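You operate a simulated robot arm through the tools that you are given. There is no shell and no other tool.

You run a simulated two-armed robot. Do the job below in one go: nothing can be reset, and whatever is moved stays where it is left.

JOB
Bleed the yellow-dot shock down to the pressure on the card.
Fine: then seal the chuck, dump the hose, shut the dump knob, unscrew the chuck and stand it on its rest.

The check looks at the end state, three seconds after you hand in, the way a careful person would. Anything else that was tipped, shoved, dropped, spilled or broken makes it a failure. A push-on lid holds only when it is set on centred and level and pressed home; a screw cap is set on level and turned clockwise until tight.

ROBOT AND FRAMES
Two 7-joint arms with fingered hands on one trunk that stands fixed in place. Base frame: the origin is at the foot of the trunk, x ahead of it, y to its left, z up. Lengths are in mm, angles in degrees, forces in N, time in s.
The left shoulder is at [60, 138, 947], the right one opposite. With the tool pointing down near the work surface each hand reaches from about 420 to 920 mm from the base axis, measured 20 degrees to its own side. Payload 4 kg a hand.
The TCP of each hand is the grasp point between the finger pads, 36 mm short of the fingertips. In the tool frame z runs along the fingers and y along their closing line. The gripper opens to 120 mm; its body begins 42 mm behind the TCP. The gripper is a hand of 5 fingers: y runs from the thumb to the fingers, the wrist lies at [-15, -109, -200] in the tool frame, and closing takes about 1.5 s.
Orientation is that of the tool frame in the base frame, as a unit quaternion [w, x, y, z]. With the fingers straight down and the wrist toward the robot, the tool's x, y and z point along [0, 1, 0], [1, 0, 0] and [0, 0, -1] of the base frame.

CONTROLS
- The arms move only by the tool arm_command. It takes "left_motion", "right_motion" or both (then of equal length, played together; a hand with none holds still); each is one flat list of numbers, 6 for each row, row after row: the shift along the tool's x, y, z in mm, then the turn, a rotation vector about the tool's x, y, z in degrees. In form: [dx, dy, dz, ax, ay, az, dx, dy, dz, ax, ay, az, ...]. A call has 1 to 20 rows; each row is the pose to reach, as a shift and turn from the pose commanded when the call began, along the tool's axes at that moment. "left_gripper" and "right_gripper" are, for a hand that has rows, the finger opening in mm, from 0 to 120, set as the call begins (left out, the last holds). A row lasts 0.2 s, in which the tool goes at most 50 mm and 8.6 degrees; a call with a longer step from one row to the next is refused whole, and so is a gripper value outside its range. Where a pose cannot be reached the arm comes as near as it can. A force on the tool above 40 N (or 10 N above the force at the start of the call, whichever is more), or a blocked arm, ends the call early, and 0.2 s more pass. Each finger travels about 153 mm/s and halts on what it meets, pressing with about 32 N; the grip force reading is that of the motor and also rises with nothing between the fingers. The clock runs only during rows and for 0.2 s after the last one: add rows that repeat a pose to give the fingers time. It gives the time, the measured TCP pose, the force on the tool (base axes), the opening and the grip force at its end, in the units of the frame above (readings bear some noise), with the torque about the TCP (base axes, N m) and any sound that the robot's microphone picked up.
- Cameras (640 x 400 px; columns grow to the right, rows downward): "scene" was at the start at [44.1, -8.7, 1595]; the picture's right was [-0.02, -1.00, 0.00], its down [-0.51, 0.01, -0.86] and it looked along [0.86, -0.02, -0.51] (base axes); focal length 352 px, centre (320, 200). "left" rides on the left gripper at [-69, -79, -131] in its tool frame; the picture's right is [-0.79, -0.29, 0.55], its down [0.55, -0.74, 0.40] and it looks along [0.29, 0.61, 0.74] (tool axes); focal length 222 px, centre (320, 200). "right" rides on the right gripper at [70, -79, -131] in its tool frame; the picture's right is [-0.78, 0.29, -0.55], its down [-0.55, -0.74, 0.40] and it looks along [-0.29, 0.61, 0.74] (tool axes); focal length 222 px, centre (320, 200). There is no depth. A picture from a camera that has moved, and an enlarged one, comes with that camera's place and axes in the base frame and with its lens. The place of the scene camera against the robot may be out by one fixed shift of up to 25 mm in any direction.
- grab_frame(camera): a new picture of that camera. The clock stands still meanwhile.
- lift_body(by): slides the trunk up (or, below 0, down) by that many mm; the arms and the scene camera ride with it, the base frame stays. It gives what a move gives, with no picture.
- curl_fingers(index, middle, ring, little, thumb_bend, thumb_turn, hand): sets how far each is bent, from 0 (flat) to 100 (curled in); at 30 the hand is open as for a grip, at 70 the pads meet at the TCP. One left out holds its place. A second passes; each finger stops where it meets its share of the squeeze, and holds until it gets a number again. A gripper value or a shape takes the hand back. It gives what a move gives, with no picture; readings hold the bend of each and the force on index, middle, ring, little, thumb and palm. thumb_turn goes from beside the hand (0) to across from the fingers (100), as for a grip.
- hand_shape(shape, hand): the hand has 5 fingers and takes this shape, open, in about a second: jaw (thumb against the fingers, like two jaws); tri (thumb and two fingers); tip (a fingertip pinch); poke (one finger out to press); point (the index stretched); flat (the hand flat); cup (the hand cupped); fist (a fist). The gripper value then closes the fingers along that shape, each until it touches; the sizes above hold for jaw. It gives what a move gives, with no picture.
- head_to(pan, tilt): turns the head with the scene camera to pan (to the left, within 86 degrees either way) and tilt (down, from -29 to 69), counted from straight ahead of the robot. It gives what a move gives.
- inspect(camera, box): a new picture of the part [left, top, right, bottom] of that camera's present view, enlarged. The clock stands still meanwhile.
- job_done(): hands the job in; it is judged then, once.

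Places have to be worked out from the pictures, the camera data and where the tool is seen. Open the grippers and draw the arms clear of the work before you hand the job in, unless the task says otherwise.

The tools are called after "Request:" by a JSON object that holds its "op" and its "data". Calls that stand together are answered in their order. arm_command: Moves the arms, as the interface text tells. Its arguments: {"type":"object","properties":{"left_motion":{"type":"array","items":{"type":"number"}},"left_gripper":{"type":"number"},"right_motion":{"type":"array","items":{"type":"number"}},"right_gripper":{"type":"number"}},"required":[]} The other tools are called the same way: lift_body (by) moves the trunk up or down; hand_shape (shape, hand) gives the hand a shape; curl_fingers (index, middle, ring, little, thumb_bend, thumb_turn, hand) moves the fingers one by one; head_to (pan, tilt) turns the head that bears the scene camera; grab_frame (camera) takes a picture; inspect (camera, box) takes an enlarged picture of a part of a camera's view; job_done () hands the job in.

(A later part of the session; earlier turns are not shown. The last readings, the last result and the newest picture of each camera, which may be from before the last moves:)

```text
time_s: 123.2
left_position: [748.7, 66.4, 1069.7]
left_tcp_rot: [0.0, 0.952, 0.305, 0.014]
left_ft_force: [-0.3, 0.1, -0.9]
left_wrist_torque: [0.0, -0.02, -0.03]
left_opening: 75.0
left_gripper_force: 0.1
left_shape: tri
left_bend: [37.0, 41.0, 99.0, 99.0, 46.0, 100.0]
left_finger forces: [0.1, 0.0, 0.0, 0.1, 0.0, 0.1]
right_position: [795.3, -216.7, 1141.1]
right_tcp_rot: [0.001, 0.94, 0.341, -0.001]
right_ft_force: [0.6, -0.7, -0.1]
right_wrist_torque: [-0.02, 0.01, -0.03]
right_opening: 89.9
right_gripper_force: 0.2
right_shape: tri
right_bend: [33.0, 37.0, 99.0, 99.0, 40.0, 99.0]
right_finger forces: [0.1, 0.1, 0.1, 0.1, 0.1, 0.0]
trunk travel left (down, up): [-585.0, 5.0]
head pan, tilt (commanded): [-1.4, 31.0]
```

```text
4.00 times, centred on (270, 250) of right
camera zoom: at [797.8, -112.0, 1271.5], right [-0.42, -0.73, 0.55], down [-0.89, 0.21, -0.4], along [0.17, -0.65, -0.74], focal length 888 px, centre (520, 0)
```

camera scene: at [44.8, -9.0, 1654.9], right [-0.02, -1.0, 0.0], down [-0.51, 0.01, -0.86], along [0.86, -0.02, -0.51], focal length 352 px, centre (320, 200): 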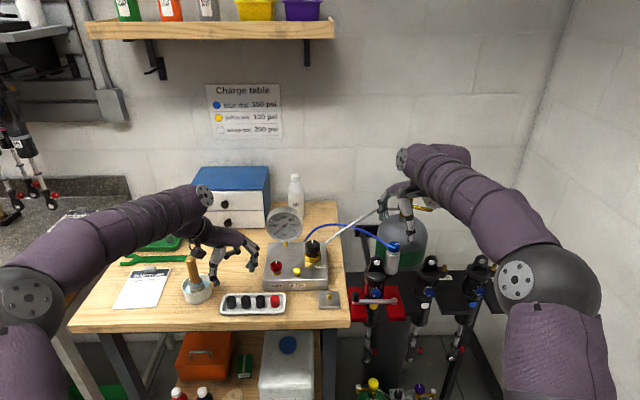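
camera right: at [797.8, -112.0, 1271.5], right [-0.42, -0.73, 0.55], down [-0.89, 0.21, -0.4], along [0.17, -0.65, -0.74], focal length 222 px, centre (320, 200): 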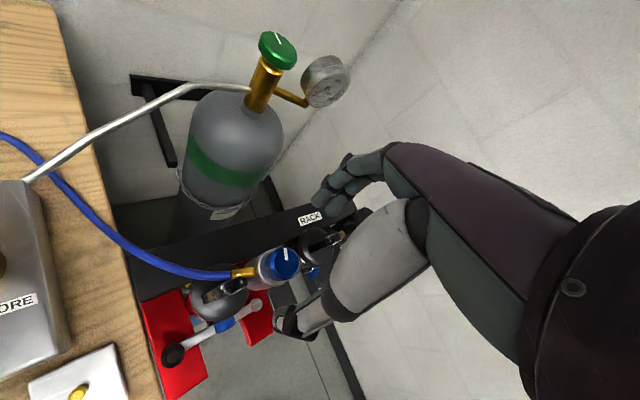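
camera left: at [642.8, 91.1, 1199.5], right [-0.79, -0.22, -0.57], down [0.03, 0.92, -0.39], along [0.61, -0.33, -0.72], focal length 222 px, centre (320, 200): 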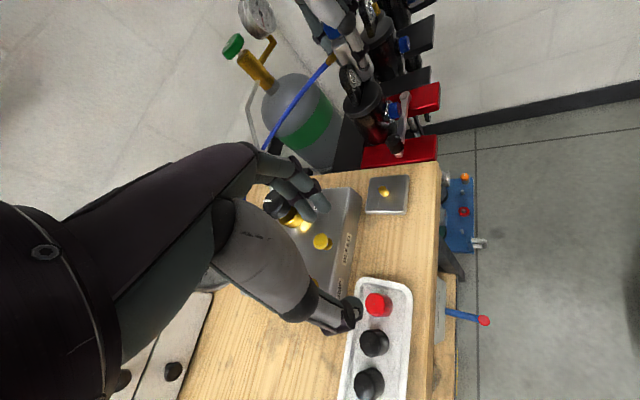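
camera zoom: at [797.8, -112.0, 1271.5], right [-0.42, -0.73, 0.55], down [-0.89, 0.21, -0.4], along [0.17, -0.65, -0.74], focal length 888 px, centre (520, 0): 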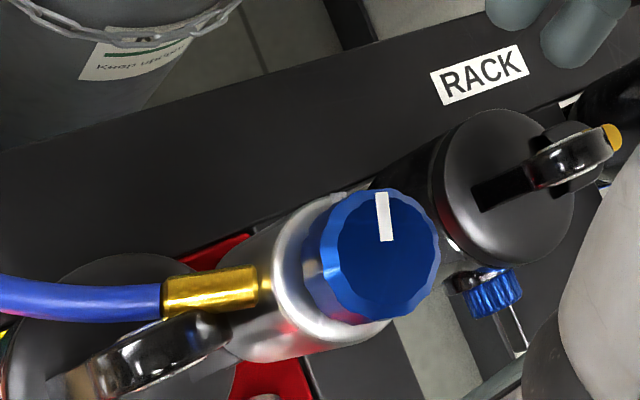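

From here the fitting lies against the back of the eyelet's rim. To rule out my index being the thing that hits the eyelet, I'll regrip higher (fingertips above the eyelet), with the index behind the fitting's root, and push again.

Request:
{"op": "arm_command", "data": {"right_motion": [0, 0, 0, 0, 0, -8, 0, 0, 0, 0, 0, -16, 0, 0, 0, 0, 0, -24, 0, 0, 0, 0, 0, -32, 0, 0, 0, 0, 0, -40, 0, 0, 0, 0, 0, -48, 0, 0, 0, 0, 0, -56, 0, 0, 0, 0, 0, -64, 0, 0, 0, 0, 0, -70, 0, 0, 25, 0, 0, -70, 0, 0, 50, 0, 0, -70, 0, 0, 66, 0, 0, -70, 0, 0, 66, 0, 0, -70], "right_gripper": 90}}

Request:
{"op": "inspect", "data": {"camera": "right", "box": [190, 180, 370, 300]}}

Request:
{"op": "inspect", "data": {"camera": "scene", "box": [350, 225, 430, 295]}}

```text
time_s: 126.0
left_position: [747.8, 65.7, 1071.5]
left_tcp_rot: [0.001, 0.952, 0.306, 0.013]
left_ft_force: [-0.6, 0.3, 0.4]
left_wrist_torque: [0.01, -0.05, 0.01]
left_opening: 74.7
left_gripper_force: 0.1
left_shape: tri
left_bend: [37.0, 41.0, 99.0, 99.0, 46.0, 100.0]
left_finger forces: [0.0, 0.1, 0.2, 0.0, 0.1, 0.0]
right_position: [795.5, -217.1, 1075.4]
right_tcp_rot: [0.001, 0.574, 0.819, 0.0]
right_ft_force: [-0.4, 0.1, 0.5]
right_wrist_torque: [0.01, -0.02, 0.0]
right_opening: 89.7
right_gripper_force: 0.0
right_shape: tri
right_bend: [33.0, 37.0, 99.0, 99.0, 40.0, 99.0]
right_finger forces: [0.0, 0.0, 0.0, 0.1, 0.0, 0.0]
trunk travel left (down, up): [-585.0, 5.0]
head pan, tilt (commanded): [-1.4, 31.0]
```

```text
3.33 times, centred on (280, 240) of right
camera zoom: at [698.0, -180.0, 1206.9], right [0.54, -0.64, 0.55], down [-0.5, -0.77, -0.4], along [0.67, -0.06, -0.74], focal length 740 px, centre (453, 67)
```

zoom: 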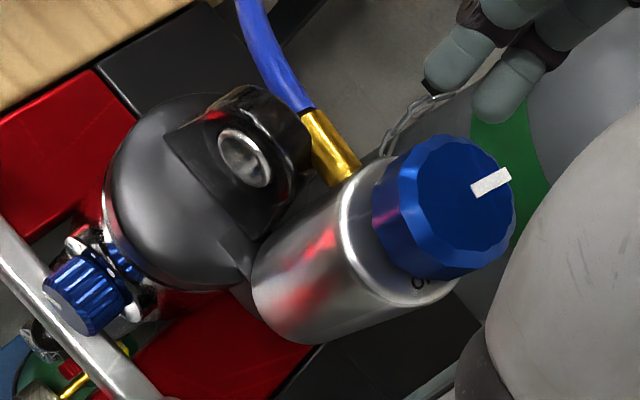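

```text
5.71 times, centred on (390, 260) of scene
camera zoom: at [44.2, -8.7, 1655.0], right [-0.02, -1.0, 0.0], down [-0.51, 0.01, -0.86], along [0.86, -0.02, -0.51], focal length 2009 px, centre (-80, -143)
```

zoom: 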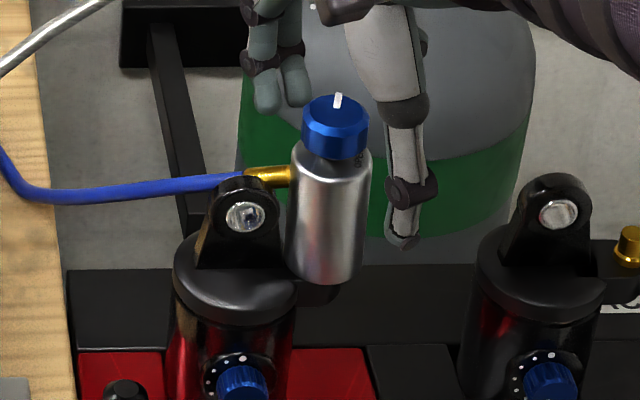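

The index and middle hang above eyelet height here. I close the grip and push counter-clockwise against the fitting's root up to yaw 60°.

Request:
{"op": "arm_command", "data": {"right_motion": [0, 0, 0, 0, 0, 0, 0, 0, 0, 0, 0, 0, 0, 0, 0, 0, 0, 0, 0, 0, 0, 0, 0, 0, 0, 0, 0, 0, 0, 0, 0, 0, 0, 0, 0, 0], "right_gripper": 20}}

Request:
{"op": "arm_command", "data": {"right_motion": [0, 0, 0, 0, 0, -8, 0, 0, 0, 0, 0, -16, 0, 0, 0, 0, 0, -24, 0, 0, 0, 0, 0, -30, 0, 0, 0, 0, 0, -36]}}

Request:
{"op": "inspect", "data": {"camera": "right", "box": [190, 180, 370, 300]}}

Request:
{"op": "inspect", "data": {"camera": "scene", "box": [350, 225, 430, 295]}}

```text
time_s: 127.4
left_position: [748.0, 67.6, 1070.8]
left_tcp_rot: [0.001, 0.952, 0.306, 0.014]
left_ft_force: [-0.5, 0.3, 0.8]
left_wrist_torque: [0.0, 0.01, 0.02]
left_opening: 74.9
left_gripper_force: 0.1
left_shape: tri
left_bend: [37.0, 41.0, 99.0, 99.0, 46.0, 100.0]
left_finger forces: [0.0, 0.1, 0.1, 0.0, 0.0, 0.0]
right_position: [794.7, -216.8, 1075.9]
right_tcp_rot: [0.0, 0.574, 0.819, 0.0]
right_ft_force: [0.2, -0.3, -0.4]
right_wrist_torque: [0.01, -0.03, 0.01]
right_opening: 28.9
right_gripper_force: 31.8
right_shape: tri
right_bend: [54.0, 59.0, 100.0, 100.0, 69.0, 100.0]
right_finger forces: [14.5, 13.3, 0.0, 0.0, 27.5, 0.0]
trunk travel left (down, up): [-585.0, 5.0]
head pan, tilt (commanded): [-1.4, 31.0]
```

```text
time_s: 128.6
left_position: [750.3, 66.3, 1069.3]
left_tcp_rot: [-0.001, 0.952, 0.305, 0.013]
left_ft_force: [-1.1, -0.4, 0.1]
left_wrist_torque: [-0.02, 0.04, 0.01]
left_opening: 74.9
left_gripper_force: 0.0
left_shape: tri
left_bend: [37.0, 41.0, 99.0, 99.0, 46.0, 100.0]
left_finger forces: [0.1, 0.0, 0.1, 0.0, 0.0, 0.0]
right_position: [800.7, -223.0, 1074.4]
right_tcp_rot: [0.004, 0.295, 0.956, 0.002]
right_ft_force: [29.6, -16.5, 4.7]
right_wrist_torque: [-0.4, -1.0, -0.83]
right_opening: 28.2
right_gripper_force: 32.0
right_shape: tri
right_bend: [52.0, 62.0, 100.0, 100.0, 71.0, 94.0]
right_finger forces: [27.2, 28.7, 0.1, 0.1, 31.0, 0.0]
trunk travel left (down, up): [-585.0, 5.0]
head pan, tilt (commanded): [-1.4, 31.0]
```

```text
3.33 times, centred on (280, 240) of right
camera zoom: at [697.8, -248.5, 1204.9], right [0.81, -0.2, 0.55], down [0.04, -0.92, -0.4], along [0.59, 0.34, -0.73], focal length 740 px, centre (453, 67)
```

zoom: 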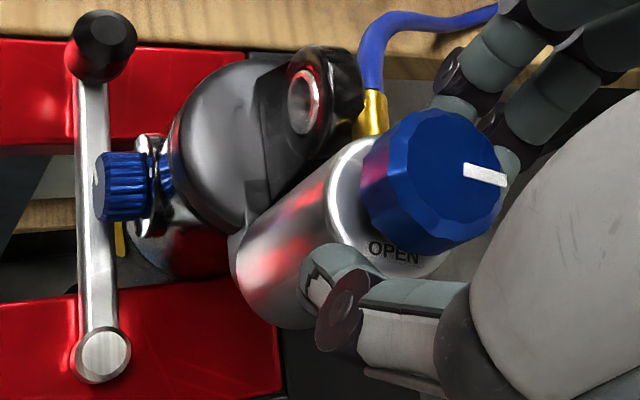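

```text
5.71 times, centred on (390, 260) of scene
camera zoom: at [48.1, -11.0, 1654.9], right [-0.02, -1.0, 0.0], down [-0.52, 0.01, -0.86], along [0.86, -0.02, -0.52], focal length 2009 px, centre (-80, -143)
```

zoom: 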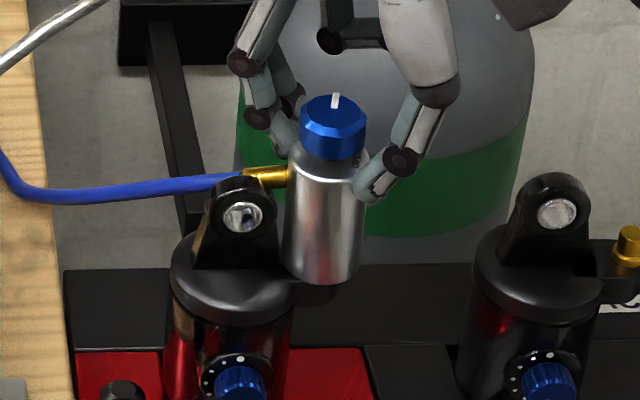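

The index stayed clear this time, and the fitting visibly rests on the eyelet's rim, so the turn is stopped there. I release, lift off, and inspect the chuck's lower end and seat closely.

Request:
{"op": "arm_command", "data": {"right_motion": [0, 0, 0, 0, 0, 8, 0, 0, 0, 0, 0, 16, 0, 0, 0, 0, 0, 24, 0, 0, 0, 0, 0, 24]}}

Request:
{"op": "arm_command", "data": {"right_motion": [0, 0, 0, 0, 0, 0, 0, 0, 0, 0, 0, 0, 0, 0, 0, 0, 0, 0, 0, 0, 0, 0, 0, 0, 0, 0, -25, 0, 0, 0, 0, 0, -55, 0, 0, 0, 0, 0, -70, 0, 0, 0, 0, 0, -70, 0, 0, 0], "right_gripper": 90}}

Request:
{"op": "inspect", "data": {"camera": "scene", "box": [378, 240, 412, 285]}}

Request:
{"op": "inspect", "data": {"camera": "left", "box": [320, 20, 400, 90]}}

Request:
{"op": "inspect", "data": {"camera": "right", "box": [190, 180, 330, 300]}}

```text
time_s: 129.6
left_position: [748.4, 66.3, 1070.8]
left_tcp_rot: [0.0, 0.952, 0.305, 0.015]
left_ft_force: [0.8, 0.2, 0.8]
left_wrist_torque: [-0.01, -0.01, -0.01]
left_opening: 75.0
left_gripper_force: 0.1
left_shape: tri
left_bend: [37.0, 41.0, 99.0, 99.0, 46.0, 100.0]
left_finger forces: [0.0, 0.0, 0.1, 0.0, 0.0, 0.1]
right_position: [795.0, -219.9, 1075.2]
right_tcp_rot: [0.001, 0.487, 0.873, 0.002]
right_ft_force: [9.0, -14.1, 6.1]
right_wrist_torque: [-0.42, -0.49, -0.3]
right_opening: 29.0
right_gripper_force: 32.2
right_shape: tri
right_bend: [53.0, 59.0, 100.0, 100.0, 70.0, 100.0]
right_finger forces: [16.1, 22.7, 0.0, 0.0, 32.5, 0.0]
trunk travel left (down, up): [-585.0, 5.0]
head pan, tilt (commanded): [-1.4, 31.0]
```

```text
time_s: 131.4
left_position: [747.6, 66.2, 1070.3]
left_tcp_rot: [0.0, 0.952, 0.306, 0.014]
left_ft_force: [0.5, 0.6, -0.3]
left_wrist_torque: [0.02, 0.02, 0.01]
left_opening: 74.6
left_gripper_force: 0.1
left_shape: tri
left_bend: [37.0, 41.0, 99.0, 99.0, 46.0, 100.0]
left_finger forces: [0.1, 0.0, 0.0, 0.0, 0.0, 0.2]
right_position: [795.5, -217.9, 1144.1]
right_tcp_rot: [0.0, 0.485, 0.875, 0.0]
right_ft_force: [0.0, -0.2, -0.3]
right_wrist_torque: [0.03, -0.03, -0.01]
right_opening: 89.9
right_gripper_force: 0.1
right_shape: tri
right_bend: [33.0, 37.0, 99.0, 99.0, 40.0, 99.0]
right_finger forces: [0.0, 0.1, 0.1, 0.1, 0.0, 0.0]
trunk travel left (down, up): [-585.0, 5.0]
head pan, tilt (commanded): [-1.4, 31.0]
```

```text
8.89 times, centred on (395, 262) of scene
camera zoom: at [44.5, -8.8, 1655.0], right [-0.02, -1.0, 0.0], down [-0.51, 0.01, -0.86], along [0.86, -0.02, -0.51], focal length 3126 px, centre (-347, -356)
```

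zoom: 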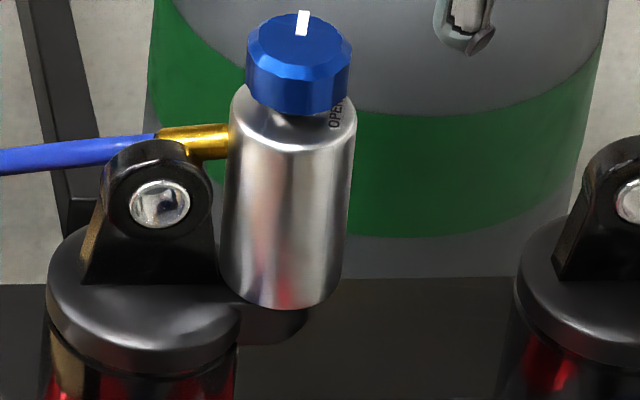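

```text
5.71 times, centred on (360, 55) of left
camera zoom: at [642.7, 90.2, 1199.5], right [-0.79, -0.22, -0.57], down [0.03, 0.92, -0.39], along [0.61, -0.33, -0.72], focal length 1269 px, centre (91, 1029)
```

zoom: 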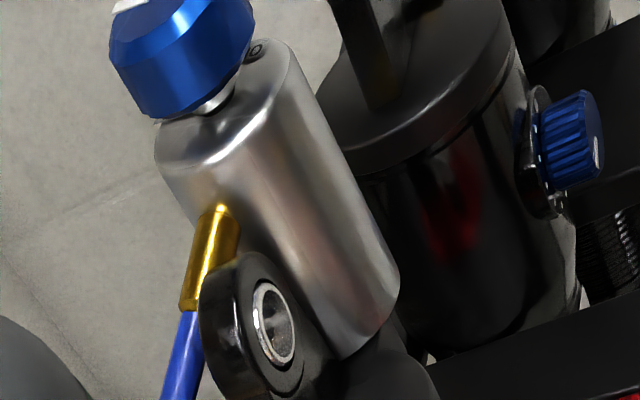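

```text
3.33 times, centred on (260, 240) of right
camera zoom: at [692.9, -200.8, 1275.9], right [0.66, -0.51, 0.55], down [-0.33, -0.86, -0.4], along [0.67, 0.08, -0.74], focal length 740 px, centre (520, 67)
```

zoom: 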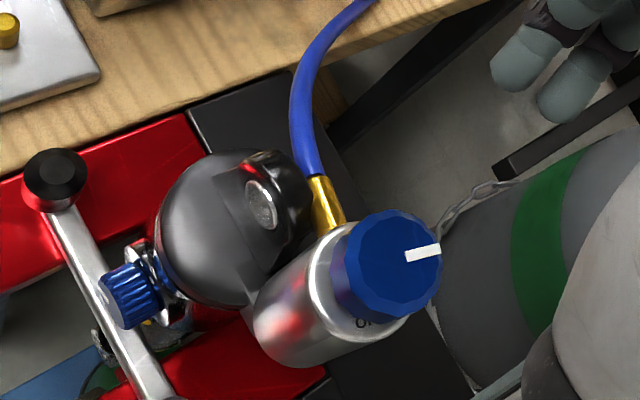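

Unloaded, the chuck is upright, same height, turned about 74°. For a decisive test I'll close with the index right against the fitting's root (yaw 36°, fingertips above the eyelet) and push on to yaw 64°.

Request:
{"op": "arm_command", "data": {"right_motion": [0, 0, 20, 0, 0, -4, 0, 0, 45, 0, 0, -4, 0, 0, 66, 0, 0, -4, 0, 0, 70, 0, 0, -4, 0, 0, 70, 0, 0, -4], "right_gripper": 90}}

Request:
{"op": "arm_command", "data": {"right_motion": [0, 0, 0, 0, 0, 0, 0, 0, 0, 0, 0, 0, 0, 0, 0, 0, 0, 0, 0, 0, 0, 0, 0, 0, 0, 0, 0, 0, 0, 0, 0, 0, 0, 0, 0, 0], "right_gripper": 20}}

Request:
{"op": "inspect", "data": {"camera": "right", "box": [190, 180, 370, 300]}}

Request:
{"op": "inspect", "data": {"camera": "scene", "box": [370, 235, 412, 275]}}

```text
time_s: 132.6
left_position: [748.1, 66.9, 1071.1]
left_tcp_rot: [0.0, 0.952, 0.305, 0.014]
left_ft_force: [0.1, 0.6, 0.1]
left_wrist_torque: [0.04, -0.02, 0.0]
left_opening: 75.0
left_gripper_force: 0.1
left_shape: tri
left_bend: [37.0, 41.0, 99.0, 99.0, 46.0, 100.0]
left_finger forces: [0.1, 0.0, 0.0, 0.0, 0.0, 0.0]
right_position: [796.2, -218.7, 1073.1]
right_tcp_rot: [0.0, 0.454, 0.891, -0.001]
right_ft_force: [-0.5, -0.2, -0.3]
right_wrist_torque: [0.01, 0.02, 0.0]
right_opening: 89.7
right_gripper_force: 0.0
right_shape: tri
right_bend: [33.0, 37.0, 99.0, 99.0, 40.0, 99.0]
right_finger forces: [0.0, 0.0, 0.1, 0.1, 0.1, 0.0]
trunk travel left (down, up): [-585.0, 5.0]
head pan, tilt (commanded): [-1.4, 31.0]
```

```text
time_s: 134.0
left_position: [749.0, 66.8, 1070.6]
left_tcp_rot: [0.0, 0.952, 0.305, 0.014]
left_ft_force: [-0.4, 0.4, 0.0]
left_wrist_torque: [-0.02, -0.03, -0.02]
left_opening: 74.9
left_gripper_force: 0.0
left_shape: tri
left_bend: [37.0, 41.0, 99.0, 99.0, 46.0, 100.0]
left_finger forces: [0.0, 0.0, 0.1, 0.0, 0.0, 0.0]
right_position: [795.4, -218.2, 1073.3]
right_tcp_rot: [0.001, 0.454, 0.891, 0.0]
right_ft_force: [1.4, -0.4, -0.3]
right_wrist_torque: [0.0, -0.07, -0.06]
right_opening: 29.3
right_gripper_force: 31.7
right_shape: tri
right_bend: [53.0, 58.0, 100.0, 100.0, 69.0, 100.0]
right_finger forces: [15.6, 12.5, 0.0, 0.1, 28.7, 0.0]
trunk travel left (down, up): [-585.0, 5.0]
head pan, tilt (commanded): [-1.4, 31.0]
```

```text
3.33 times, centred on (280, 240) of right
camera zoom: at [691.6, -208.6, 1205.4], right [0.7, -0.46, 0.55], down [-0.27, -0.88, -0.4], along [0.66, 0.13, -0.74], focal length 740 px, centre (453, 67)
```

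zoom: 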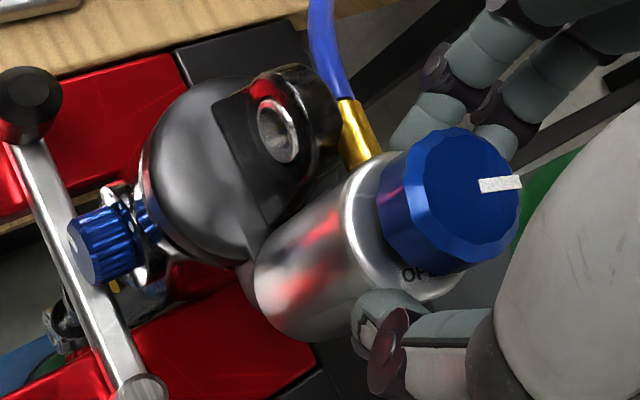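

```text
10.00 times, centred on (391, 255) of scene
camera zoom: at [44.6, -8.8, 1655.0], right [-0.02, -1.0, 0.0], down [-0.51, 0.01, -0.86], along [0.86, -0.02, -0.51], focal length 3516 px, centre (-390, -350)
```

zoom: 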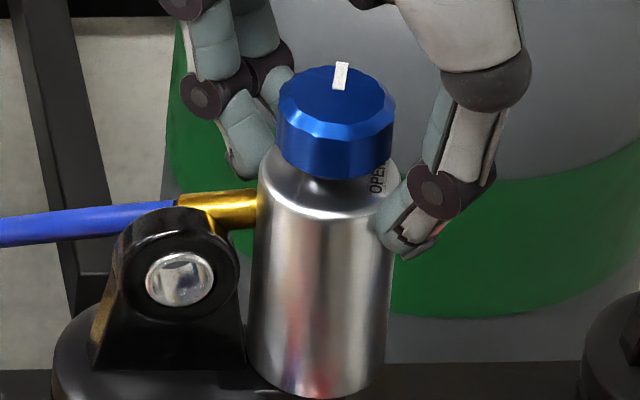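

The index now sits right against the fitting's root, above the eyelet. I rotate 28° counter-clockwise and see whether the fitting moves past the eyelet.

Request:
{"op": "arm_command", "data": {"right_motion": [0, 0, 0, 0, 0, -7, 0, 0, 0, 0, 0, -14, 0, 0, 0, 0, 0, -21, 0, 0, 0, 0, 0, -28]}}

Request:
{"op": "inspect", "data": {"camera": "scene", "box": [370, 235, 412, 275]}}

Request:
{"op": "inspect", "data": {"camera": "right", "box": [190, 180, 370, 300]}}

```text
time_s: 135.1
left_position: [748.8, 66.3, 1070.8]
left_tcp_rot: [0.001, 0.952, 0.306, 0.013]
left_ft_force: [0.0, 0.6, 0.0]
left_wrist_torque: [0.01, -0.02, 0.02]
left_opening: 74.9
left_gripper_force: 0.1
left_shape: tri
left_bend: [37.0, 41.0, 99.0, 99.0, 46.0, 100.0]
left_finger forces: [0.0, 0.1, 0.0, 0.0, 0.0, 0.0]
right_position: [800.2, -220.0, 1074.9]
right_tcp_rot: [0.008, 0.25, 0.968, -0.002]
right_ft_force: [13.4, -6.5, 1.0]
right_wrist_torque: [0.01, -0.64, -0.51]
right_opening: 28.9
right_gripper_force: 32.4
right_shape: tri
right_bend: [52.0, 61.0, 100.0, 100.0, 69.0, 96.0]
right_finger forces: [29.4, 15.2, 0.0, 0.1, 28.5, 0.0]
right hand out of reach, approached as far as the arm can: row 4
trunk travel left (down, up): [-585.0, 5.0]
head pan, tilt (commanded): [-1.4, 31.0]
stopped in row 4 (right hand): the force on the tool passed its limit at 44 N (the readings are from after the stop); the commanded pose is now the measured one
```

```text
10.00 times, centred on (391, 255) of scene
camera zoom: at [45.9, -9.2, 1654.8], right [-0.02, -1.0, 0.0], down [-0.52, 0.01, -0.86], along [0.86, -0.02, -0.52], focal length 3516 px, centre (-390, -350)
```

zoom: 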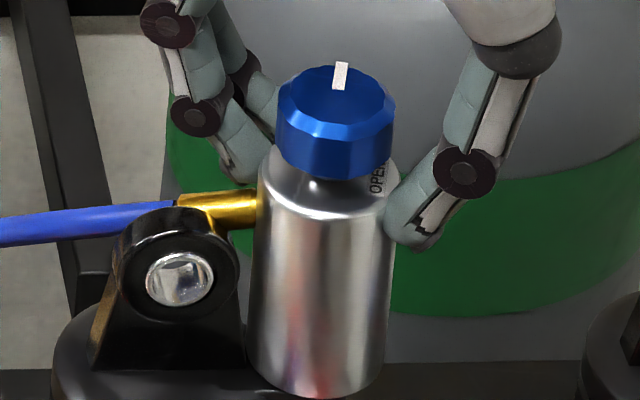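

```text
3.33 times, centred on (280, 240) of right
camera zoom: at [700.0, -254.9, 1204.6], right [0.82, -0.12, 0.56], down [0.13, -0.91, -0.39], along [0.56, 0.39, -0.73], focal length 740 px, centre (453, 67)
```

zoom: 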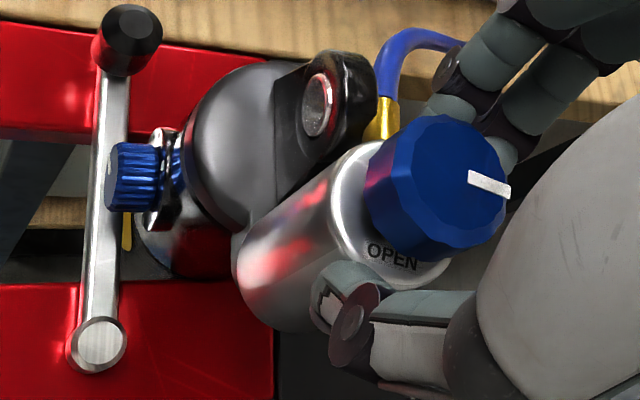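

The force limit was hit with no movement, so the fitting really is stopped at the eyelet. I release, return to the overhead viewpoint (yaw -50°, z 1141) and zoom right into the fitting/eyelet gap.

Request:
{"op": "arm_command", "data": {"right_motion": [0, 0, 0, 0, 0, 7, 0, 0, 0, 0, 0, 14, 0, 0, 0, 0, 0, 20, 0, 0, 0, 0, 0, 20]}}

Request:
{"op": "arm_command", "data": {"right_motion": [0, 0, 0, 0, 0, 0, 0, 0, 0, 0, 0, 0, 0, 0, 0, 0, 0, 0, 0, 0, 0, 0, 0, 0, 0, 0, -25, 0, 0, 0, 0, 0, -55, 0, 0, 8, 0, 0, -70, 0, 0, 16, 0, 0, -70, 0, 0, 24, 0, 0, -70, 0, 0, 32, 0, 0, -70, 0, 0, 40, 0, 0, -70, 0, 0, 48, 0, 0, -70, 0, 0, 56, 0, 0, -70, 0, 0, 64, 0, 0, -70, 0, 0, 72, 0, 0, -70, 0, 0, 80, 0, 0, -70, 0, 0, 88, 0, 0, -70, 0, 0, 92, 0, 0, -70, 0, 0, 92], "right_gripper": 90}}

Request:
{"op": "inspect", "data": {"camera": "right", "box": [220, 245, 290, 305]}}

Request:
{"op": "inspect", "data": {"camera": "scene", "box": [370, 240, 400, 265]}}

Request:
{"op": "inspect", "data": {"camera": "left", "box": [325, 35, 375, 80]}}

```text
time_s: 136.1
left_position: [746.6, 66.1, 1070.8]
left_tcp_rot: [0.0, 0.952, 0.305, 0.014]
left_ft_force: [0.3, 0.6, 0.5]
left_wrist_torque: [-0.02, -0.03, 0.03]
left_opening: 75.0
left_gripper_force: 0.0
left_shape: tri
left_bend: [37.0, 41.0, 99.0, 99.0, 46.0, 100.0]
left_finger forces: [0.1, 0.1, 0.0, 0.0, 0.0, 0.1]
right_position: [796.4, -217.6, 1073.5]
right_tcp_rot: [0.005, 0.411, 0.911, -0.001]
right_ft_force: [-8.8, -4.0, -0.5]
right_wrist_torque: [-0.08, 0.24, 0.01]
right_opening: 28.3
right_gripper_force: 31.8
right_shape: tri
right_bend: [54.0, 59.0, 100.0, 100.0, 69.0, 100.0]
right_finger forces: [14.2, 12.6, 0.0, 0.1, 35.0, 0.0]
trunk travel left (down, up): [-585.0, 5.0]
head pan, tilt (commanded): [-1.4, 31.0]
```

```text
time_s: 139.9
left_position: [748.3, 68.7, 1070.3]
left_tcp_rot: [0.0, 0.952, 0.305, 0.014]
left_ft_force: [-0.5, -1.1, -0.1]
left_wrist_torque: [-0.03, 0.03, -0.02]
left_opening: 74.6
left_gripper_force: 0.1
left_shape: tri
left_bend: [37.0, 41.0, 99.0, 99.0, 46.0, 100.0]
left_finger forces: [0.1, 0.0, 0.0, 0.0, 0.0, 0.0]
right_position: [796.3, -218.4, 1143.9]
right_tcp_rot: [0.004, 0.942, 0.336, 0.003]
right_ft_force: [-0.3, 0.2, 0.3]
right_wrist_torque: [0.01, -0.02, -0.02]
right_opening: 89.6
right_gripper_force: 0.1
right_shape: tri
right_bend: [33.0, 37.0, 99.0, 99.0, 40.0, 99.0]
right_finger forces: [0.0, 0.0, 0.0, 0.0, 0.1, 0.0]
trunk travel left (down, up): [-585.0, 5.0]
head pan, tilt (commanded): [-1.4, 31.0]
```

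```text
6.67 times, centred on (255, 275) of right
camera zoom: at [800.3, -111.6, 1275.9], right [-0.43, -0.72, 0.55], down [-0.89, 0.22, -0.41], along [0.17, -0.66, -0.73], focal length 1481 px, centre (753, -300)
```

zoom: 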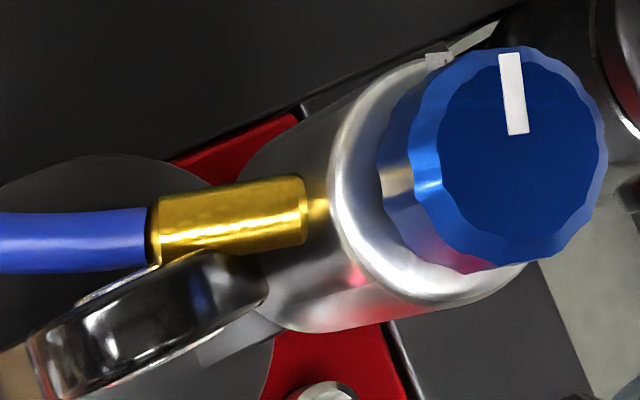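

```text
16.00 times, centred on (385, 252) of scene
camera zoom: at [44.3, -8.7, 1655.0], right [-0.02, -1.0, 0.0], down [-0.51, 0.01, -0.86], along [0.86, -0.02, -0.51], focal length 5626 px, centre (-720, -640)
```

zoom: 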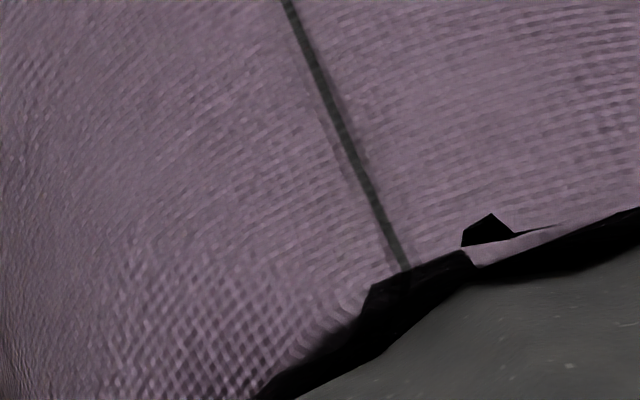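

```text
8.89 times, centred on (350, 58) of left
camera zoom: at [642.6, 90.4, 1199.5], right [-0.79, -0.22, -0.57], down [0.03, 0.92, -0.39], along [0.61, -0.33, -0.72], focal length 1974 px, centre (53, 1467)
```

zoom: 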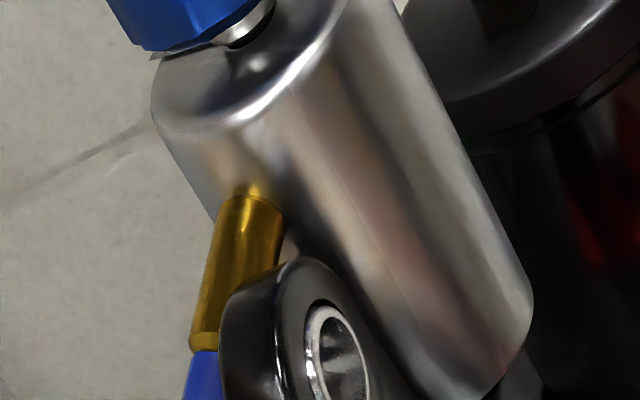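

The right thumb is being pushed off its stop in this direction, which is what limits the torque; the mirrored left hand would push against its stop when turning counter-clockwise. I withdraw the right hand to the right so the left can take the chuck.

Request:
{"op": "arm_command", "data": {"right_motion": [0, 0, -40, 0, 0, 0, -44, 3, -60, 0, 0, -8, -89, 5, -75, 0, 0, -16, -133, 8, -90, 0, 0, -24, -178, 10.5, -100, 0, 0, -32, -222, 13, -106, 0, 0, -40, -267, 15.8, -106, 0, 0, -48, -267, 15.8, -106, 0, 0, -48]}}

Request:
{"op": "grab_frame", "data": {"camera": "scene"}}

```text
time_s: 141.7
left_position: [750.3, 70.1, 1071.1]
left_tcp_rot: [0.0, 0.952, 0.306, 0.014]
left_ft_force: [0.2, -0.7, -0.4]
left_wrist_torque: [-0.01, 0.02, 0.01]
left_opening: 74.8
left_gripper_force: 0.0
left_shape: tri
left_bend: [37.0, 41.0, 99.0, 99.0, 46.0, 100.0]
left_finger forces: [0.0, 0.0, 0.0, 0.0, 0.1, 0.0]
right_position: [598.6, -396.8, 1248.2]
right_tcp_rot: [0.006, 0.722, 0.691, 0.002]
right_ft_force: [-0.1, 0.1, -0.2]
right_wrist_torque: [0.02, 0.0, -0.01]
right_opening: 89.9
right_gripper_force: 0.2
right_shape: tri
right_bend: [33.0, 37.0, 99.0, 99.0, 40.0, 99.0]
right_finger forces: [0.0, 0.0, 0.1, 0.0, 0.1, 0.0]
trunk travel left (down, up): [-585.0, 5.0]
head pan, tilt (commanded): [-1.4, 31.0]
```

```text
taken
camera scene: at [45.0, -7.9, 1654.9], right [-0.02, -1.0, 0.0], down [-0.51, 0.01, -0.86], along [0.86, -0.02, -0.51], focal length 352 px, centre (320, 200)
```

scene: 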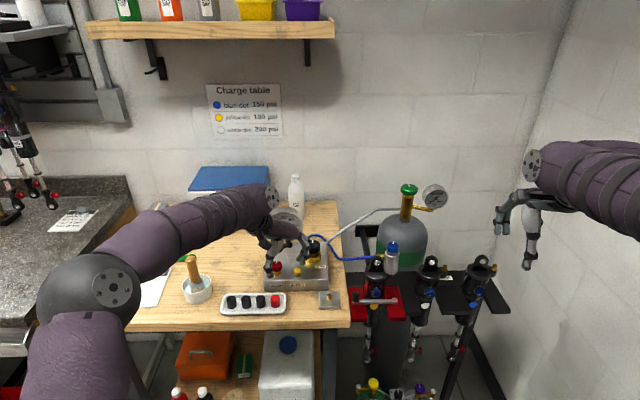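

The right arm is clear. I take a clean close-up of the chuck and check everything around it before bringing the left hand over.

Request:
{"op": "inspect", "data": {"camera": "scene", "box": [365, 230, 415, 285]}}

Request:
{"op": "inspect", "data": {"camera": "scene", "box": [240, 190, 350, 320]}}

```text
7.27 times, centred on (390, 258) of scene
camera zoom: at [45.0, -7.9, 1654.9], right [-0.02, -1.0, 0.0], down [-0.51, 0.01, -0.86], along [0.86, -0.02, -0.51], focal length 2557 px, centre (-189, -218)
```

zoom: 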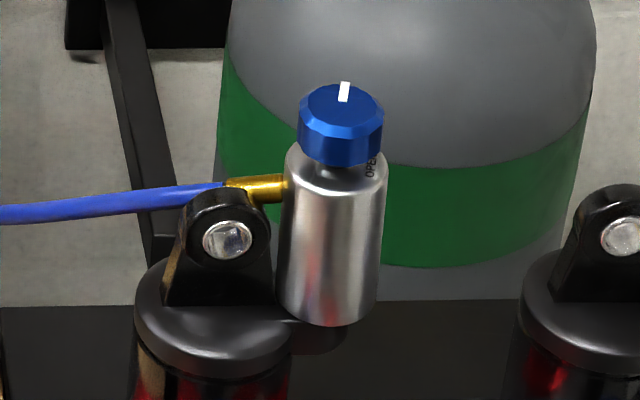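

```text
3.08 times, centred on (295, 255) of scene
camera zoom: at [45.0, -7.9, 1654.9], right [-0.02, -1.0, 0.0], down [-0.51, 0.01, -0.86], along [0.86, -0.02, -0.51], focal length 1082 px, centre (397, 31)
```

zoom: 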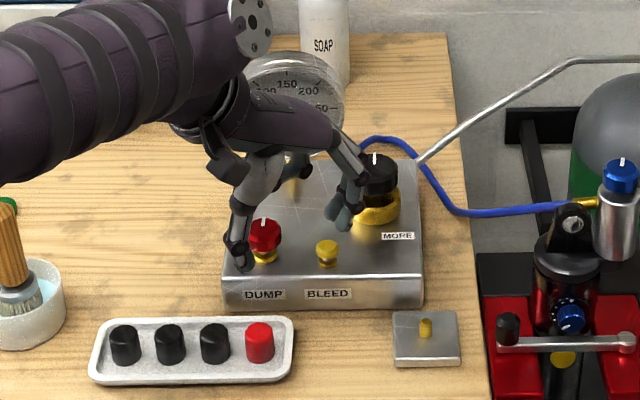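

The left arm's reach at height is limited, so it can't come straight down over the knob; instead I slide it in sideways with the chuck passing between thumb and fingers. First I bring it to a staging point to the left at z≈1095, yaw -20°.

Request:
{"op": "arm_command", "data": {"left_motion": [0, 10, -24, 0, 0, 0, -7, 45, -24, 0, 0, -7, -14, 85, -24, 0, 0, -14, -20, 120, -24, 0, 0, -21, -25, 155, -24, 0, 0, -28, -29.6, 189, -24, 0, 0, -34, -29.6, 189, -24, 0, 0, -34], "left_gripper": 95}}

Request:
{"op": "grab_frame", "data": {"camera": "left"}}

Request:
{"op": "grab_frame", "data": {"camera": "scene"}}

```text
time_s: 143.3
left_position: [825.6, -99.0, 1092.7]
left_tcp_rot: [0.004, 0.822, 0.57, 0.012]
left_ft_force: [0.1, -1.0, 0.1]
left_wrist_torque: [0.01, 0.03, 0.0]
left_opening: 95.1
left_gripper_force: 0.0
left_shape: tri
left_bend: [32.0, 35.0, 99.0, 99.0, 39.0, 99.0]
left_finger forces: [0.0, 0.1, 0.1, 0.0, 0.0, 0.0]
left hand out of reach, approached as far as the arm can: row 6, 7
right_position: [599.2, -396.8, 1248.9]
right_tcp_rot: [0.007, 0.723, 0.691, 0.002]
right_ft_force: [-1.3, -0.5, 0.2]
right_wrist_torque: [0.0, -0.02, 0.0]
right_opening: 89.7
right_gripper_force: 0.1
right_shape: tri
right_bend: [33.0, 37.0, 99.0, 99.0, 40.0, 99.0]
right_finger forces: [0.0, 0.1, 0.0, 0.0, 0.0, 0.0]
trunk travel left (down, up): [-585.0, 5.0]
head pan, tilt (commanded): [-1.4, 31.0]
```

```text
taken
camera left: at [724.8, -137.4, 1221.1], right [-0.53, -0.63, -0.57], down [-0.49, 0.78, -0.4], along [0.69, 0.06, -0.72], focal length 222 px, centre (320, 200)
```

left: 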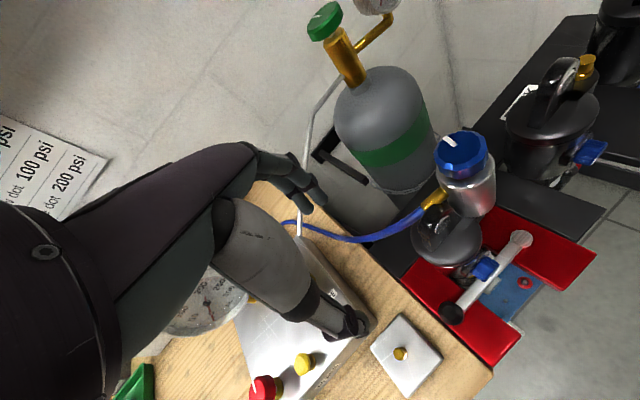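

```text
taken
camera scene: at [43.9, -8.4, 1655.0], right [-0.02, -1.0, 0.0], down [-0.51, 0.01, -0.86], along [0.86, -0.02, -0.51], focal length 352 px, centre (320, 200)
```

scene: 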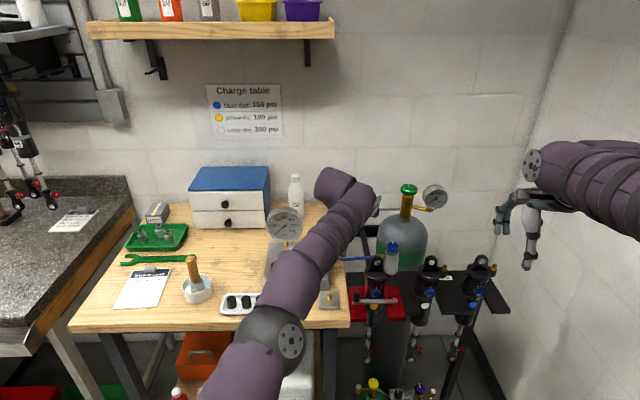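

Good clear view of the chuck from the left. I zoom in on the chuck, fitting and eyelet here.

Request:
{"op": "inspect", "data": {"camera": "left", "box": [400, 110, 520, 240]}}

```text
3.08 times, centred on (460, 175) of left
camera zoom: at [724.8, -137.4, 1221.1], right [-0.53, -0.63, -0.57], down [-0.49, 0.78, -0.4], along [0.69, 0.06, -0.72], focal length 684 px, centre (-111, 277)
```

zoom: 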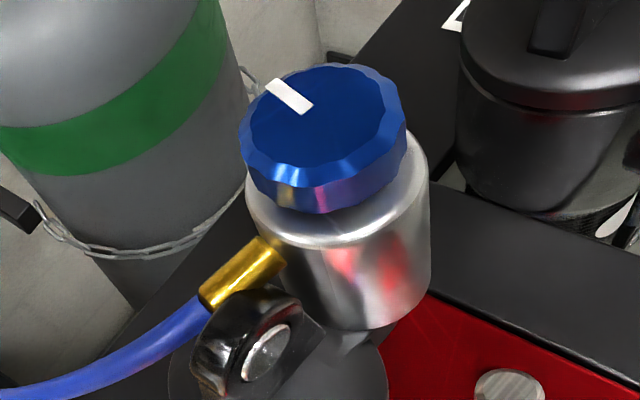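

I slide the left hand sideways so the chuck enters between thumb and fingers, fingertips staying above the eyelet.

Request:
{"op": "arm_command", "data": {"left_motion": [0, 12, 0, 0, 0, 0, -30, 12, 0, 0, 0, 0, -60, 12, 0, 0, 0, 0, -90, 12, 0, 0, 0, 0, -120.5, 12, 0, 0, 0, 0, -120.5, 12, 0, 0, 0, 0], "left_gripper": 95}}

Request:
{"op": "grab_frame", "data": {"camera": "left"}}

Request:
{"op": "inspect", "data": {"camera": "scene", "box": [340, 210, 440, 300]}}

```text
time_s: 144.7
left_position: [782.2, -202.6, 1087.3]
left_tcp_rot: [0.004, 0.821, 0.571, 0.013]
left_ft_force: [0.1, 0.1, -0.3]
left_wrist_torque: [-0.02, 0.03, 0.03]
left_opening: 94.7
left_gripper_force: 0.0
left_shape: tri
left_bend: [32.0, 35.0, 99.0, 99.0, 39.0, 99.0]
left_finger forces: [0.0, 0.1, 0.1, 0.0, 0.0, 0.0]
left hand out of reach, approached as far as the arm can: row 1, 2, 3, 4, 5, 6
right_position: [599.4, -394.9, 1247.1]
right_tcp_rot: [0.006, 0.722, 0.692, 0.001]
right_ft_force: [0.2, 0.9, -0.4]
right_wrist_torque: [-0.06, 0.02, -0.01]
right_opening: 89.5
right_gripper_force: 0.1
right_shape: tri
right_bend: [33.0, 37.0, 99.0, 99.0, 40.0, 99.0]
right_finger forces: [0.1, 0.0, 0.0, 0.1, 0.0, 0.0]
trunk travel left (down, up): [-585.0, 5.0]
head pan, tilt (commanded): [-1.4, 31.0]
```

```text
taken
camera left: at [681.8, -240.2, 1216.0], right [-0.53, -0.63, -0.57], down [-0.49, 0.77, -0.4], along [0.69, 0.06, -0.72], focal length 222 px, centre (320, 200)
```

left: 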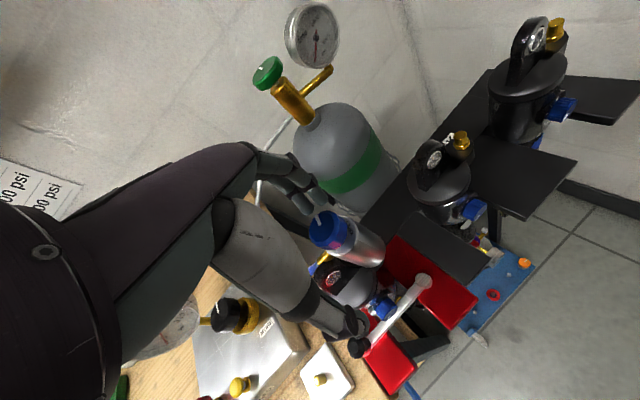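

```text
4.44 times, centred on (390, 255) of scene
camera zoom: at [45.8, -6.4, 1654.9], right [-0.02, -1.0, 0.0], down [-0.52, 0.01, -0.86], along [0.86, -0.02, -0.52], focal length 1563 px, centre (9, -44)
```

zoom: 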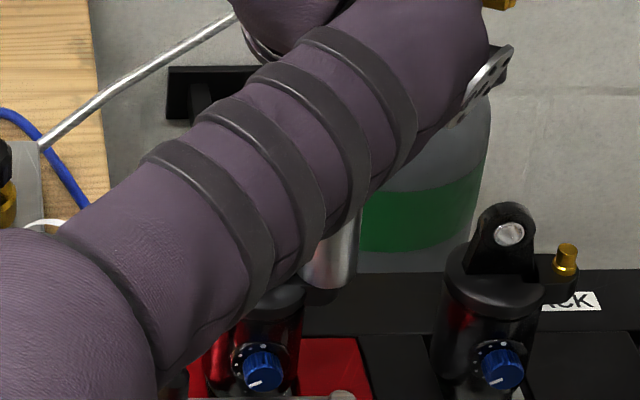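

The hand straddles the chuck now at (782, -203, 1087). I zoom in to check clearances before shifting the remaining 12 mm and descending.

Request:
{"op": "inspect", "data": {"camera": "left", "box": [250, 160, 410, 300]}}

```text
2.86 times, centred on (330, 230) of left
camera zoom: at [681.8, -240.2, 1216.0], right [-0.53, -0.63, -0.57], down [-0.49, 0.77, -0.4], along [0.69, 0.06, -0.72], focal length 635 px, centre (291, 114)
```

zoom: 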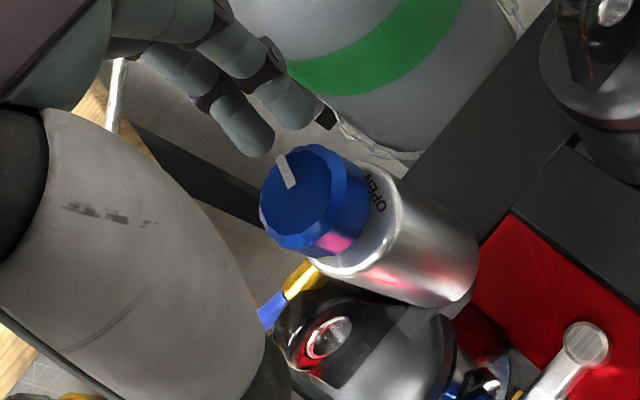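

I shift the remaining distance toward the chuck axis and descend 45 mm in steps.

Request:
{"op": "arm_command", "data": {"left_motion": [-4, 8, 5, 0, 0, 0, -8.3, 16.2, 10, 0, 0, 0, -8.3, 16.2, 20, 0, 0, 0, -8.3, 16.2, 32, 0, 0, 0, -8.3, 16.2, 45, 0, 0, 0, -8.3, 16.2, 45, 0, 0, 0]}}

Request:
{"op": "inspect", "data": {"camera": "left", "box": [250, 160, 410, 300]}}

```text
time_s: 146.1
left_position: [785.6, -209.1, 1041.6]
left_tcp_rot: [0.004, 0.821, 0.571, 0.013]
left_ft_force: [-0.2, 0.3, 0.3]
left_wrist_torque: [-0.01, -0.01, 0.0]
left_opening: 95.0
left_gripper_force: 0.1
left_shape: tri
left_bend: [32.0, 35.0, 99.0, 99.0, 39.0, 99.0]
left_finger forces: [0.1, 0.0, 0.0, 0.0, 0.0, 0.0]
left hand out of reach, approached as far as the arm can: row 1, 2, 3, 4, 5, 6
right_position: [598.1, -398.0, 1248.3]
right_tcp_rot: [0.006, 0.722, 0.692, 0.001]
right_ft_force: [-0.1, 0.1, -0.7]
right_wrist_torque: [0.04, 0.0, -0.02]
right_opening: 90.0
right_gripper_force: 0.1
right_shape: tri
right_bend: [33.0, 37.0, 99.0, 99.0, 40.0, 99.0]
right_finger forces: [0.1, 0.0, 0.0, 0.0, 0.0, 0.0]
trunk travel left (down, up): [-585.0, 5.0]
head pan, tilt (commanded): [-1.4, 31.0]
```

```text
2.86 times, centred on (330, 230) of left
camera zoom: at [684.3, -248.6, 1169.2], right [-0.53, -0.63, -0.57], down [-0.49, 0.77, -0.4], along [0.69, 0.06, -0.72], focal length 635 px, centre (291, 114)
```

zoom: 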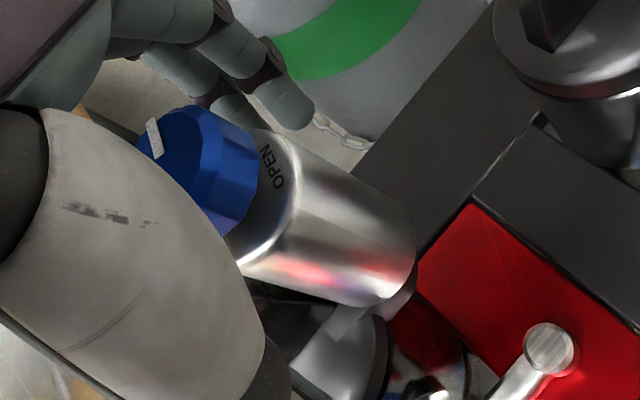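

The left arm can't quite centre (about 11 mm short toward the fingers), but the fingers each stop on contact, so an off-centre grip works. I close the left hand on the chuck body here.

Request:
{"op": "arm_command", "data": {"left_motion": [0, 0, 0, 0, 0, 0, 0, 0, 0, 0, 0, 0, 0, 0, 0, 0, 0, 0, 0, 0, 0, 0, 0, 0, 0, 0, 0, 0, 0, 0, 0, 0, 0, 0, 0, 0], "left_gripper": 15}}

Request:
{"op": "inspect", "data": {"camera": "left", "box": [250, 160, 410, 300]}}

```text
time_s: 147.5
left_position: [787.5, -209.9, 1041.0]
left_tcp_rot: [0.005, 0.821, 0.571, 0.014]
left_ft_force: [14.0, -2.8, 4.0]
left_wrist_torque: [-0.14, -0.57, 0.11]
left_opening: 28.1
left_gripper_force: 31.7
left_shape: tri
left_bend: [49.0, 54.0, 100.0, 100.0, 72.0, 100.0]
left_finger forces: [22.4, 16.9, 0.0, 0.0, 25.5, 0.0]
right_position: [600.1, -396.6, 1246.7]
right_tcp_rot: [0.005, 0.723, 0.691, 0.001]
right_ft_force: [1.2, 0.8, 0.2]
right_wrist_torque: [-0.03, 0.02, 0.0]
right_opening: 89.8
right_gripper_force: 0.0
right_shape: tri
right_bend: [33.0, 37.0, 99.0, 99.0, 40.0, 99.0]
right_finger forces: [0.0, 0.0, 0.0, 0.0, 0.1, 0.1]
trunk travel left (down, up): [-585.0, 5.0]
head pan, tilt (commanded): [-1.4, 31.0]
```

```text
2.86 times, centred on (330, 230) of left
camera zoom: at [685.9, -248.3, 1169.0], right [-0.53, -0.63, -0.57], down [-0.49, 0.77, -0.4], along [0.69, 0.06, -0.72], focal length 635 px, centre (291, 114)
```

zoom: 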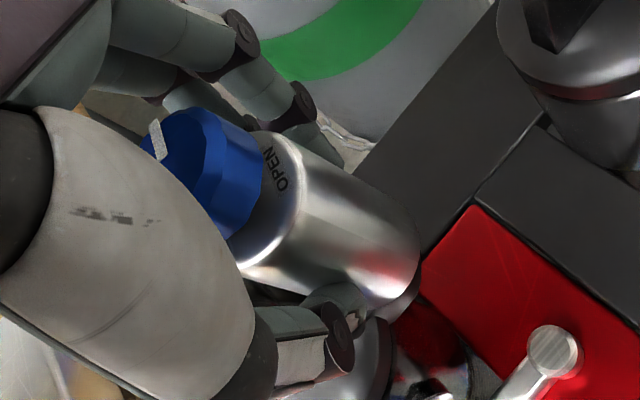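

Gripped (22/17/25 N). I turn counter-clockwise 30° about the chuck's axis with the left hand and look.

Request:
{"op": "arm_command", "data": {"left_motion": [-1, -0.3, 0, 0, 0, -6, -2, -0.5, 0, 0, 0, -12, -3, -0.6, 0, 0, 0, -18, -4.1, -0.6, 0, 0, 0, -24, -5.1, -0.5, 0, 0, 0, -30, -5.1, -0.5, 0, 0, 0, -30]}}

Request:
{"op": "inspect", "data": {"camera": "left", "box": [250, 160, 410, 300]}}

Request:
{"op": "grab_frame", "data": {"camera": "right"}}

```text
time_s: 148.9
left_position: [772.5, -208.7, 1039.7]
left_tcp_rot: [0.011, 0.657, 0.754, 0.01]
left_ft_force: [24.1, -26.0, 9.4]
left_wrist_torque: [-0.91, -1.26, -1.14]
left_opening: 26.2
left_gripper_force: 32.1
left_shape: tri
left_bend: [43.0, 51.0, 100.0, 100.0, 76.0, 100.0]
left_finger forces: [35.1, 19.3, 0.0, 0.0, 15.3, 0.0]
left hand out of reach, approached as far as the arm can: row 2, 3, 4, 5, 6
right_position: [600.8, -399.5, 1245.8]
right_tcp_rot: [0.004, 0.722, 0.691, 0.002]
right_ft_force: [0.0, 0.6, -0.3]
right_wrist_torque: [0.02, 0.03, 0.01]
right_opening: 89.8
right_gripper_force: 0.1
right_shape: tri
right_bend: [33.0, 37.0, 99.0, 99.0, 40.0, 99.0]
right_finger forces: [0.0, 0.0, 0.0, 0.0, 0.0, 0.0]
trunk travel left (down, up): [-585.0, 5.0]
head pan, tilt (commanded): [-1.4, 31.0]
```

```text
2.86 times, centred on (330, 230) of left
camera zoom: at [700.3, -288.2, 1168.5], right [-0.17, -0.82, -0.55], down [-0.79, 0.45, -0.42], along [0.59, 0.37, -0.72], focal length 635 px, centre (291, 114)
```

zoom: 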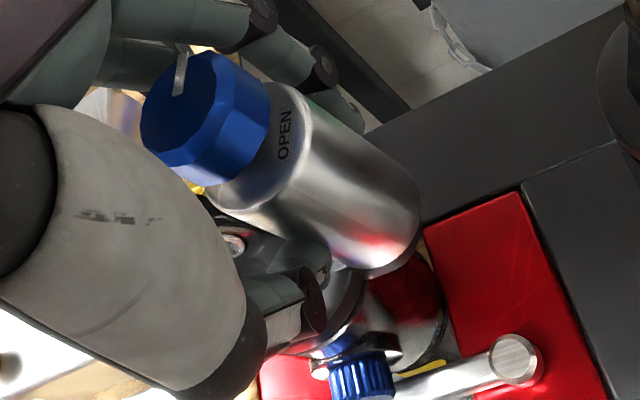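

```text
taken
camera right: at [524.3, -325.9, 1376.3], right [0.25, -0.79, 0.55], down [-0.76, -0.52, -0.4], along [0.6, -0.32, -0.73], focal length 222 px, centre (320, 200)
```

right: 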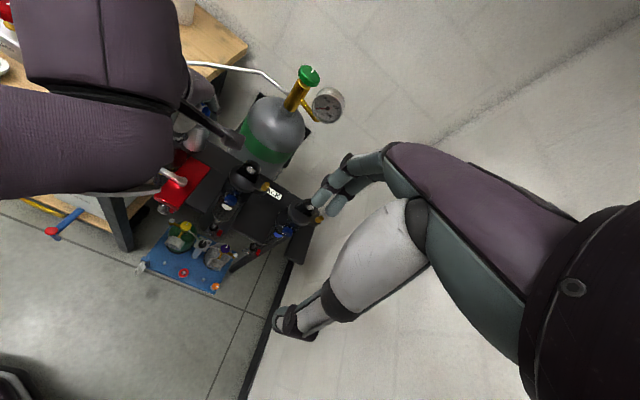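

The left hand also shows the chuck held at the same angle. Since it is being held hard at its counter-clockwise limit right now, I test a small lift from here.

Request:
{"op": "arm_command", "data": {"left_motion": [0, 0, -3, 0, 0, 0, 0, 0, -6, 0, 0, 0, 0, 0, -9, 0, 0, 0, 0, 0, -9, 0, 0, 0]}}

Request:
{"op": "inspect", "data": {"camera": "left", "box": [250, 160, 410, 300]}}

Request:
{"op": "inspect", "data": {"camera": "right", "box": [130, 90, 290, 250]}}

```text
time_s: 149.9
left_position: [772.8, -207.6, 1042.1]
left_tcp_rot: [0.006, 0.648, 0.762, 0.01]
left_ft_force: [25.8, -30.4, -18.5]
left_wrist_torque: [-1.0, -0.41, -1.32]
left_opening: 24.6
left_gripper_force: 32.3
left_shape: tri
left_bend: [43.0, 52.0, 100.0, 100.0, 76.0, 100.0]
left_finger forces: [34.8, 19.5, 0.0, 0.0, 13.2, 0.0]
right_position: [602.7, -399.9, 1244.0]
right_tcp_rot: [0.004, 0.723, 0.691, 0.001]
right_ft_force: [-1.2, 0.5, 0.1]
right_wrist_torque: [-0.02, -0.02, -0.02]
right_opening: 89.8
right_gripper_force: 0.1
right_shape: tri
right_bend: [33.0, 37.0, 99.0, 99.0, 40.0, 99.0]
right_finger forces: [0.1, 0.0, 0.0, 0.0, 0.0, 0.1]
trunk travel left (down, up): [-585.0, 5.0]
head pan, tilt (commanded): [-1.4, 31.0]
```

```text
2.86 times, centred on (330, 230) of left
camera zoom: at [703.4, -290.3, 1171.1], right [-0.15, -0.82, -0.56], down [-0.8, 0.43, -0.41], along [0.57, 0.39, -0.72], focal length 635 px, centre (291, 114)
```

zoom: 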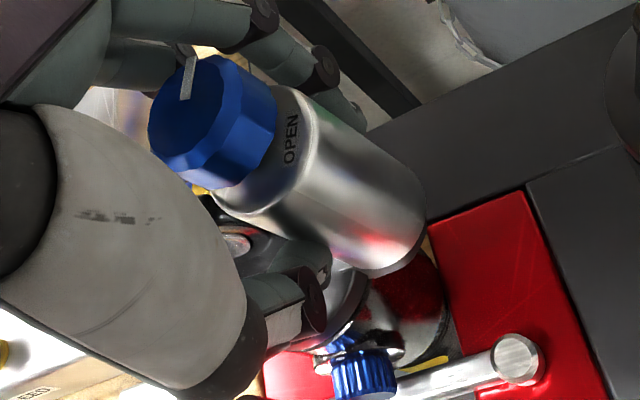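

```text
2.50 times, centred on (210, 170) of right
camera zoom: at [526.5, -327.9, 1374.6], right [0.25, -0.8, 0.55], down [-0.76, -0.52, -0.4], along [0.6, -0.32, -0.73], focal length 555 px, centre (595, 275)
```

zoom: 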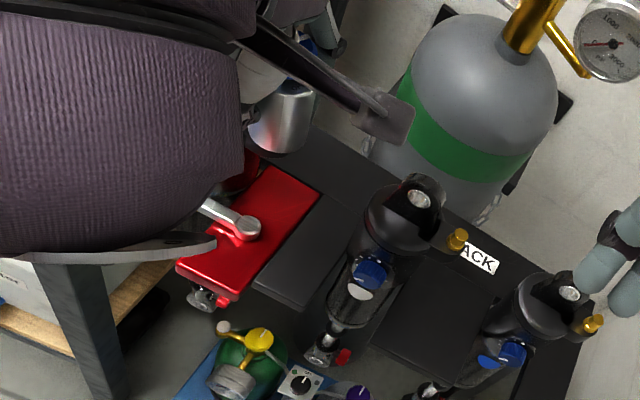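

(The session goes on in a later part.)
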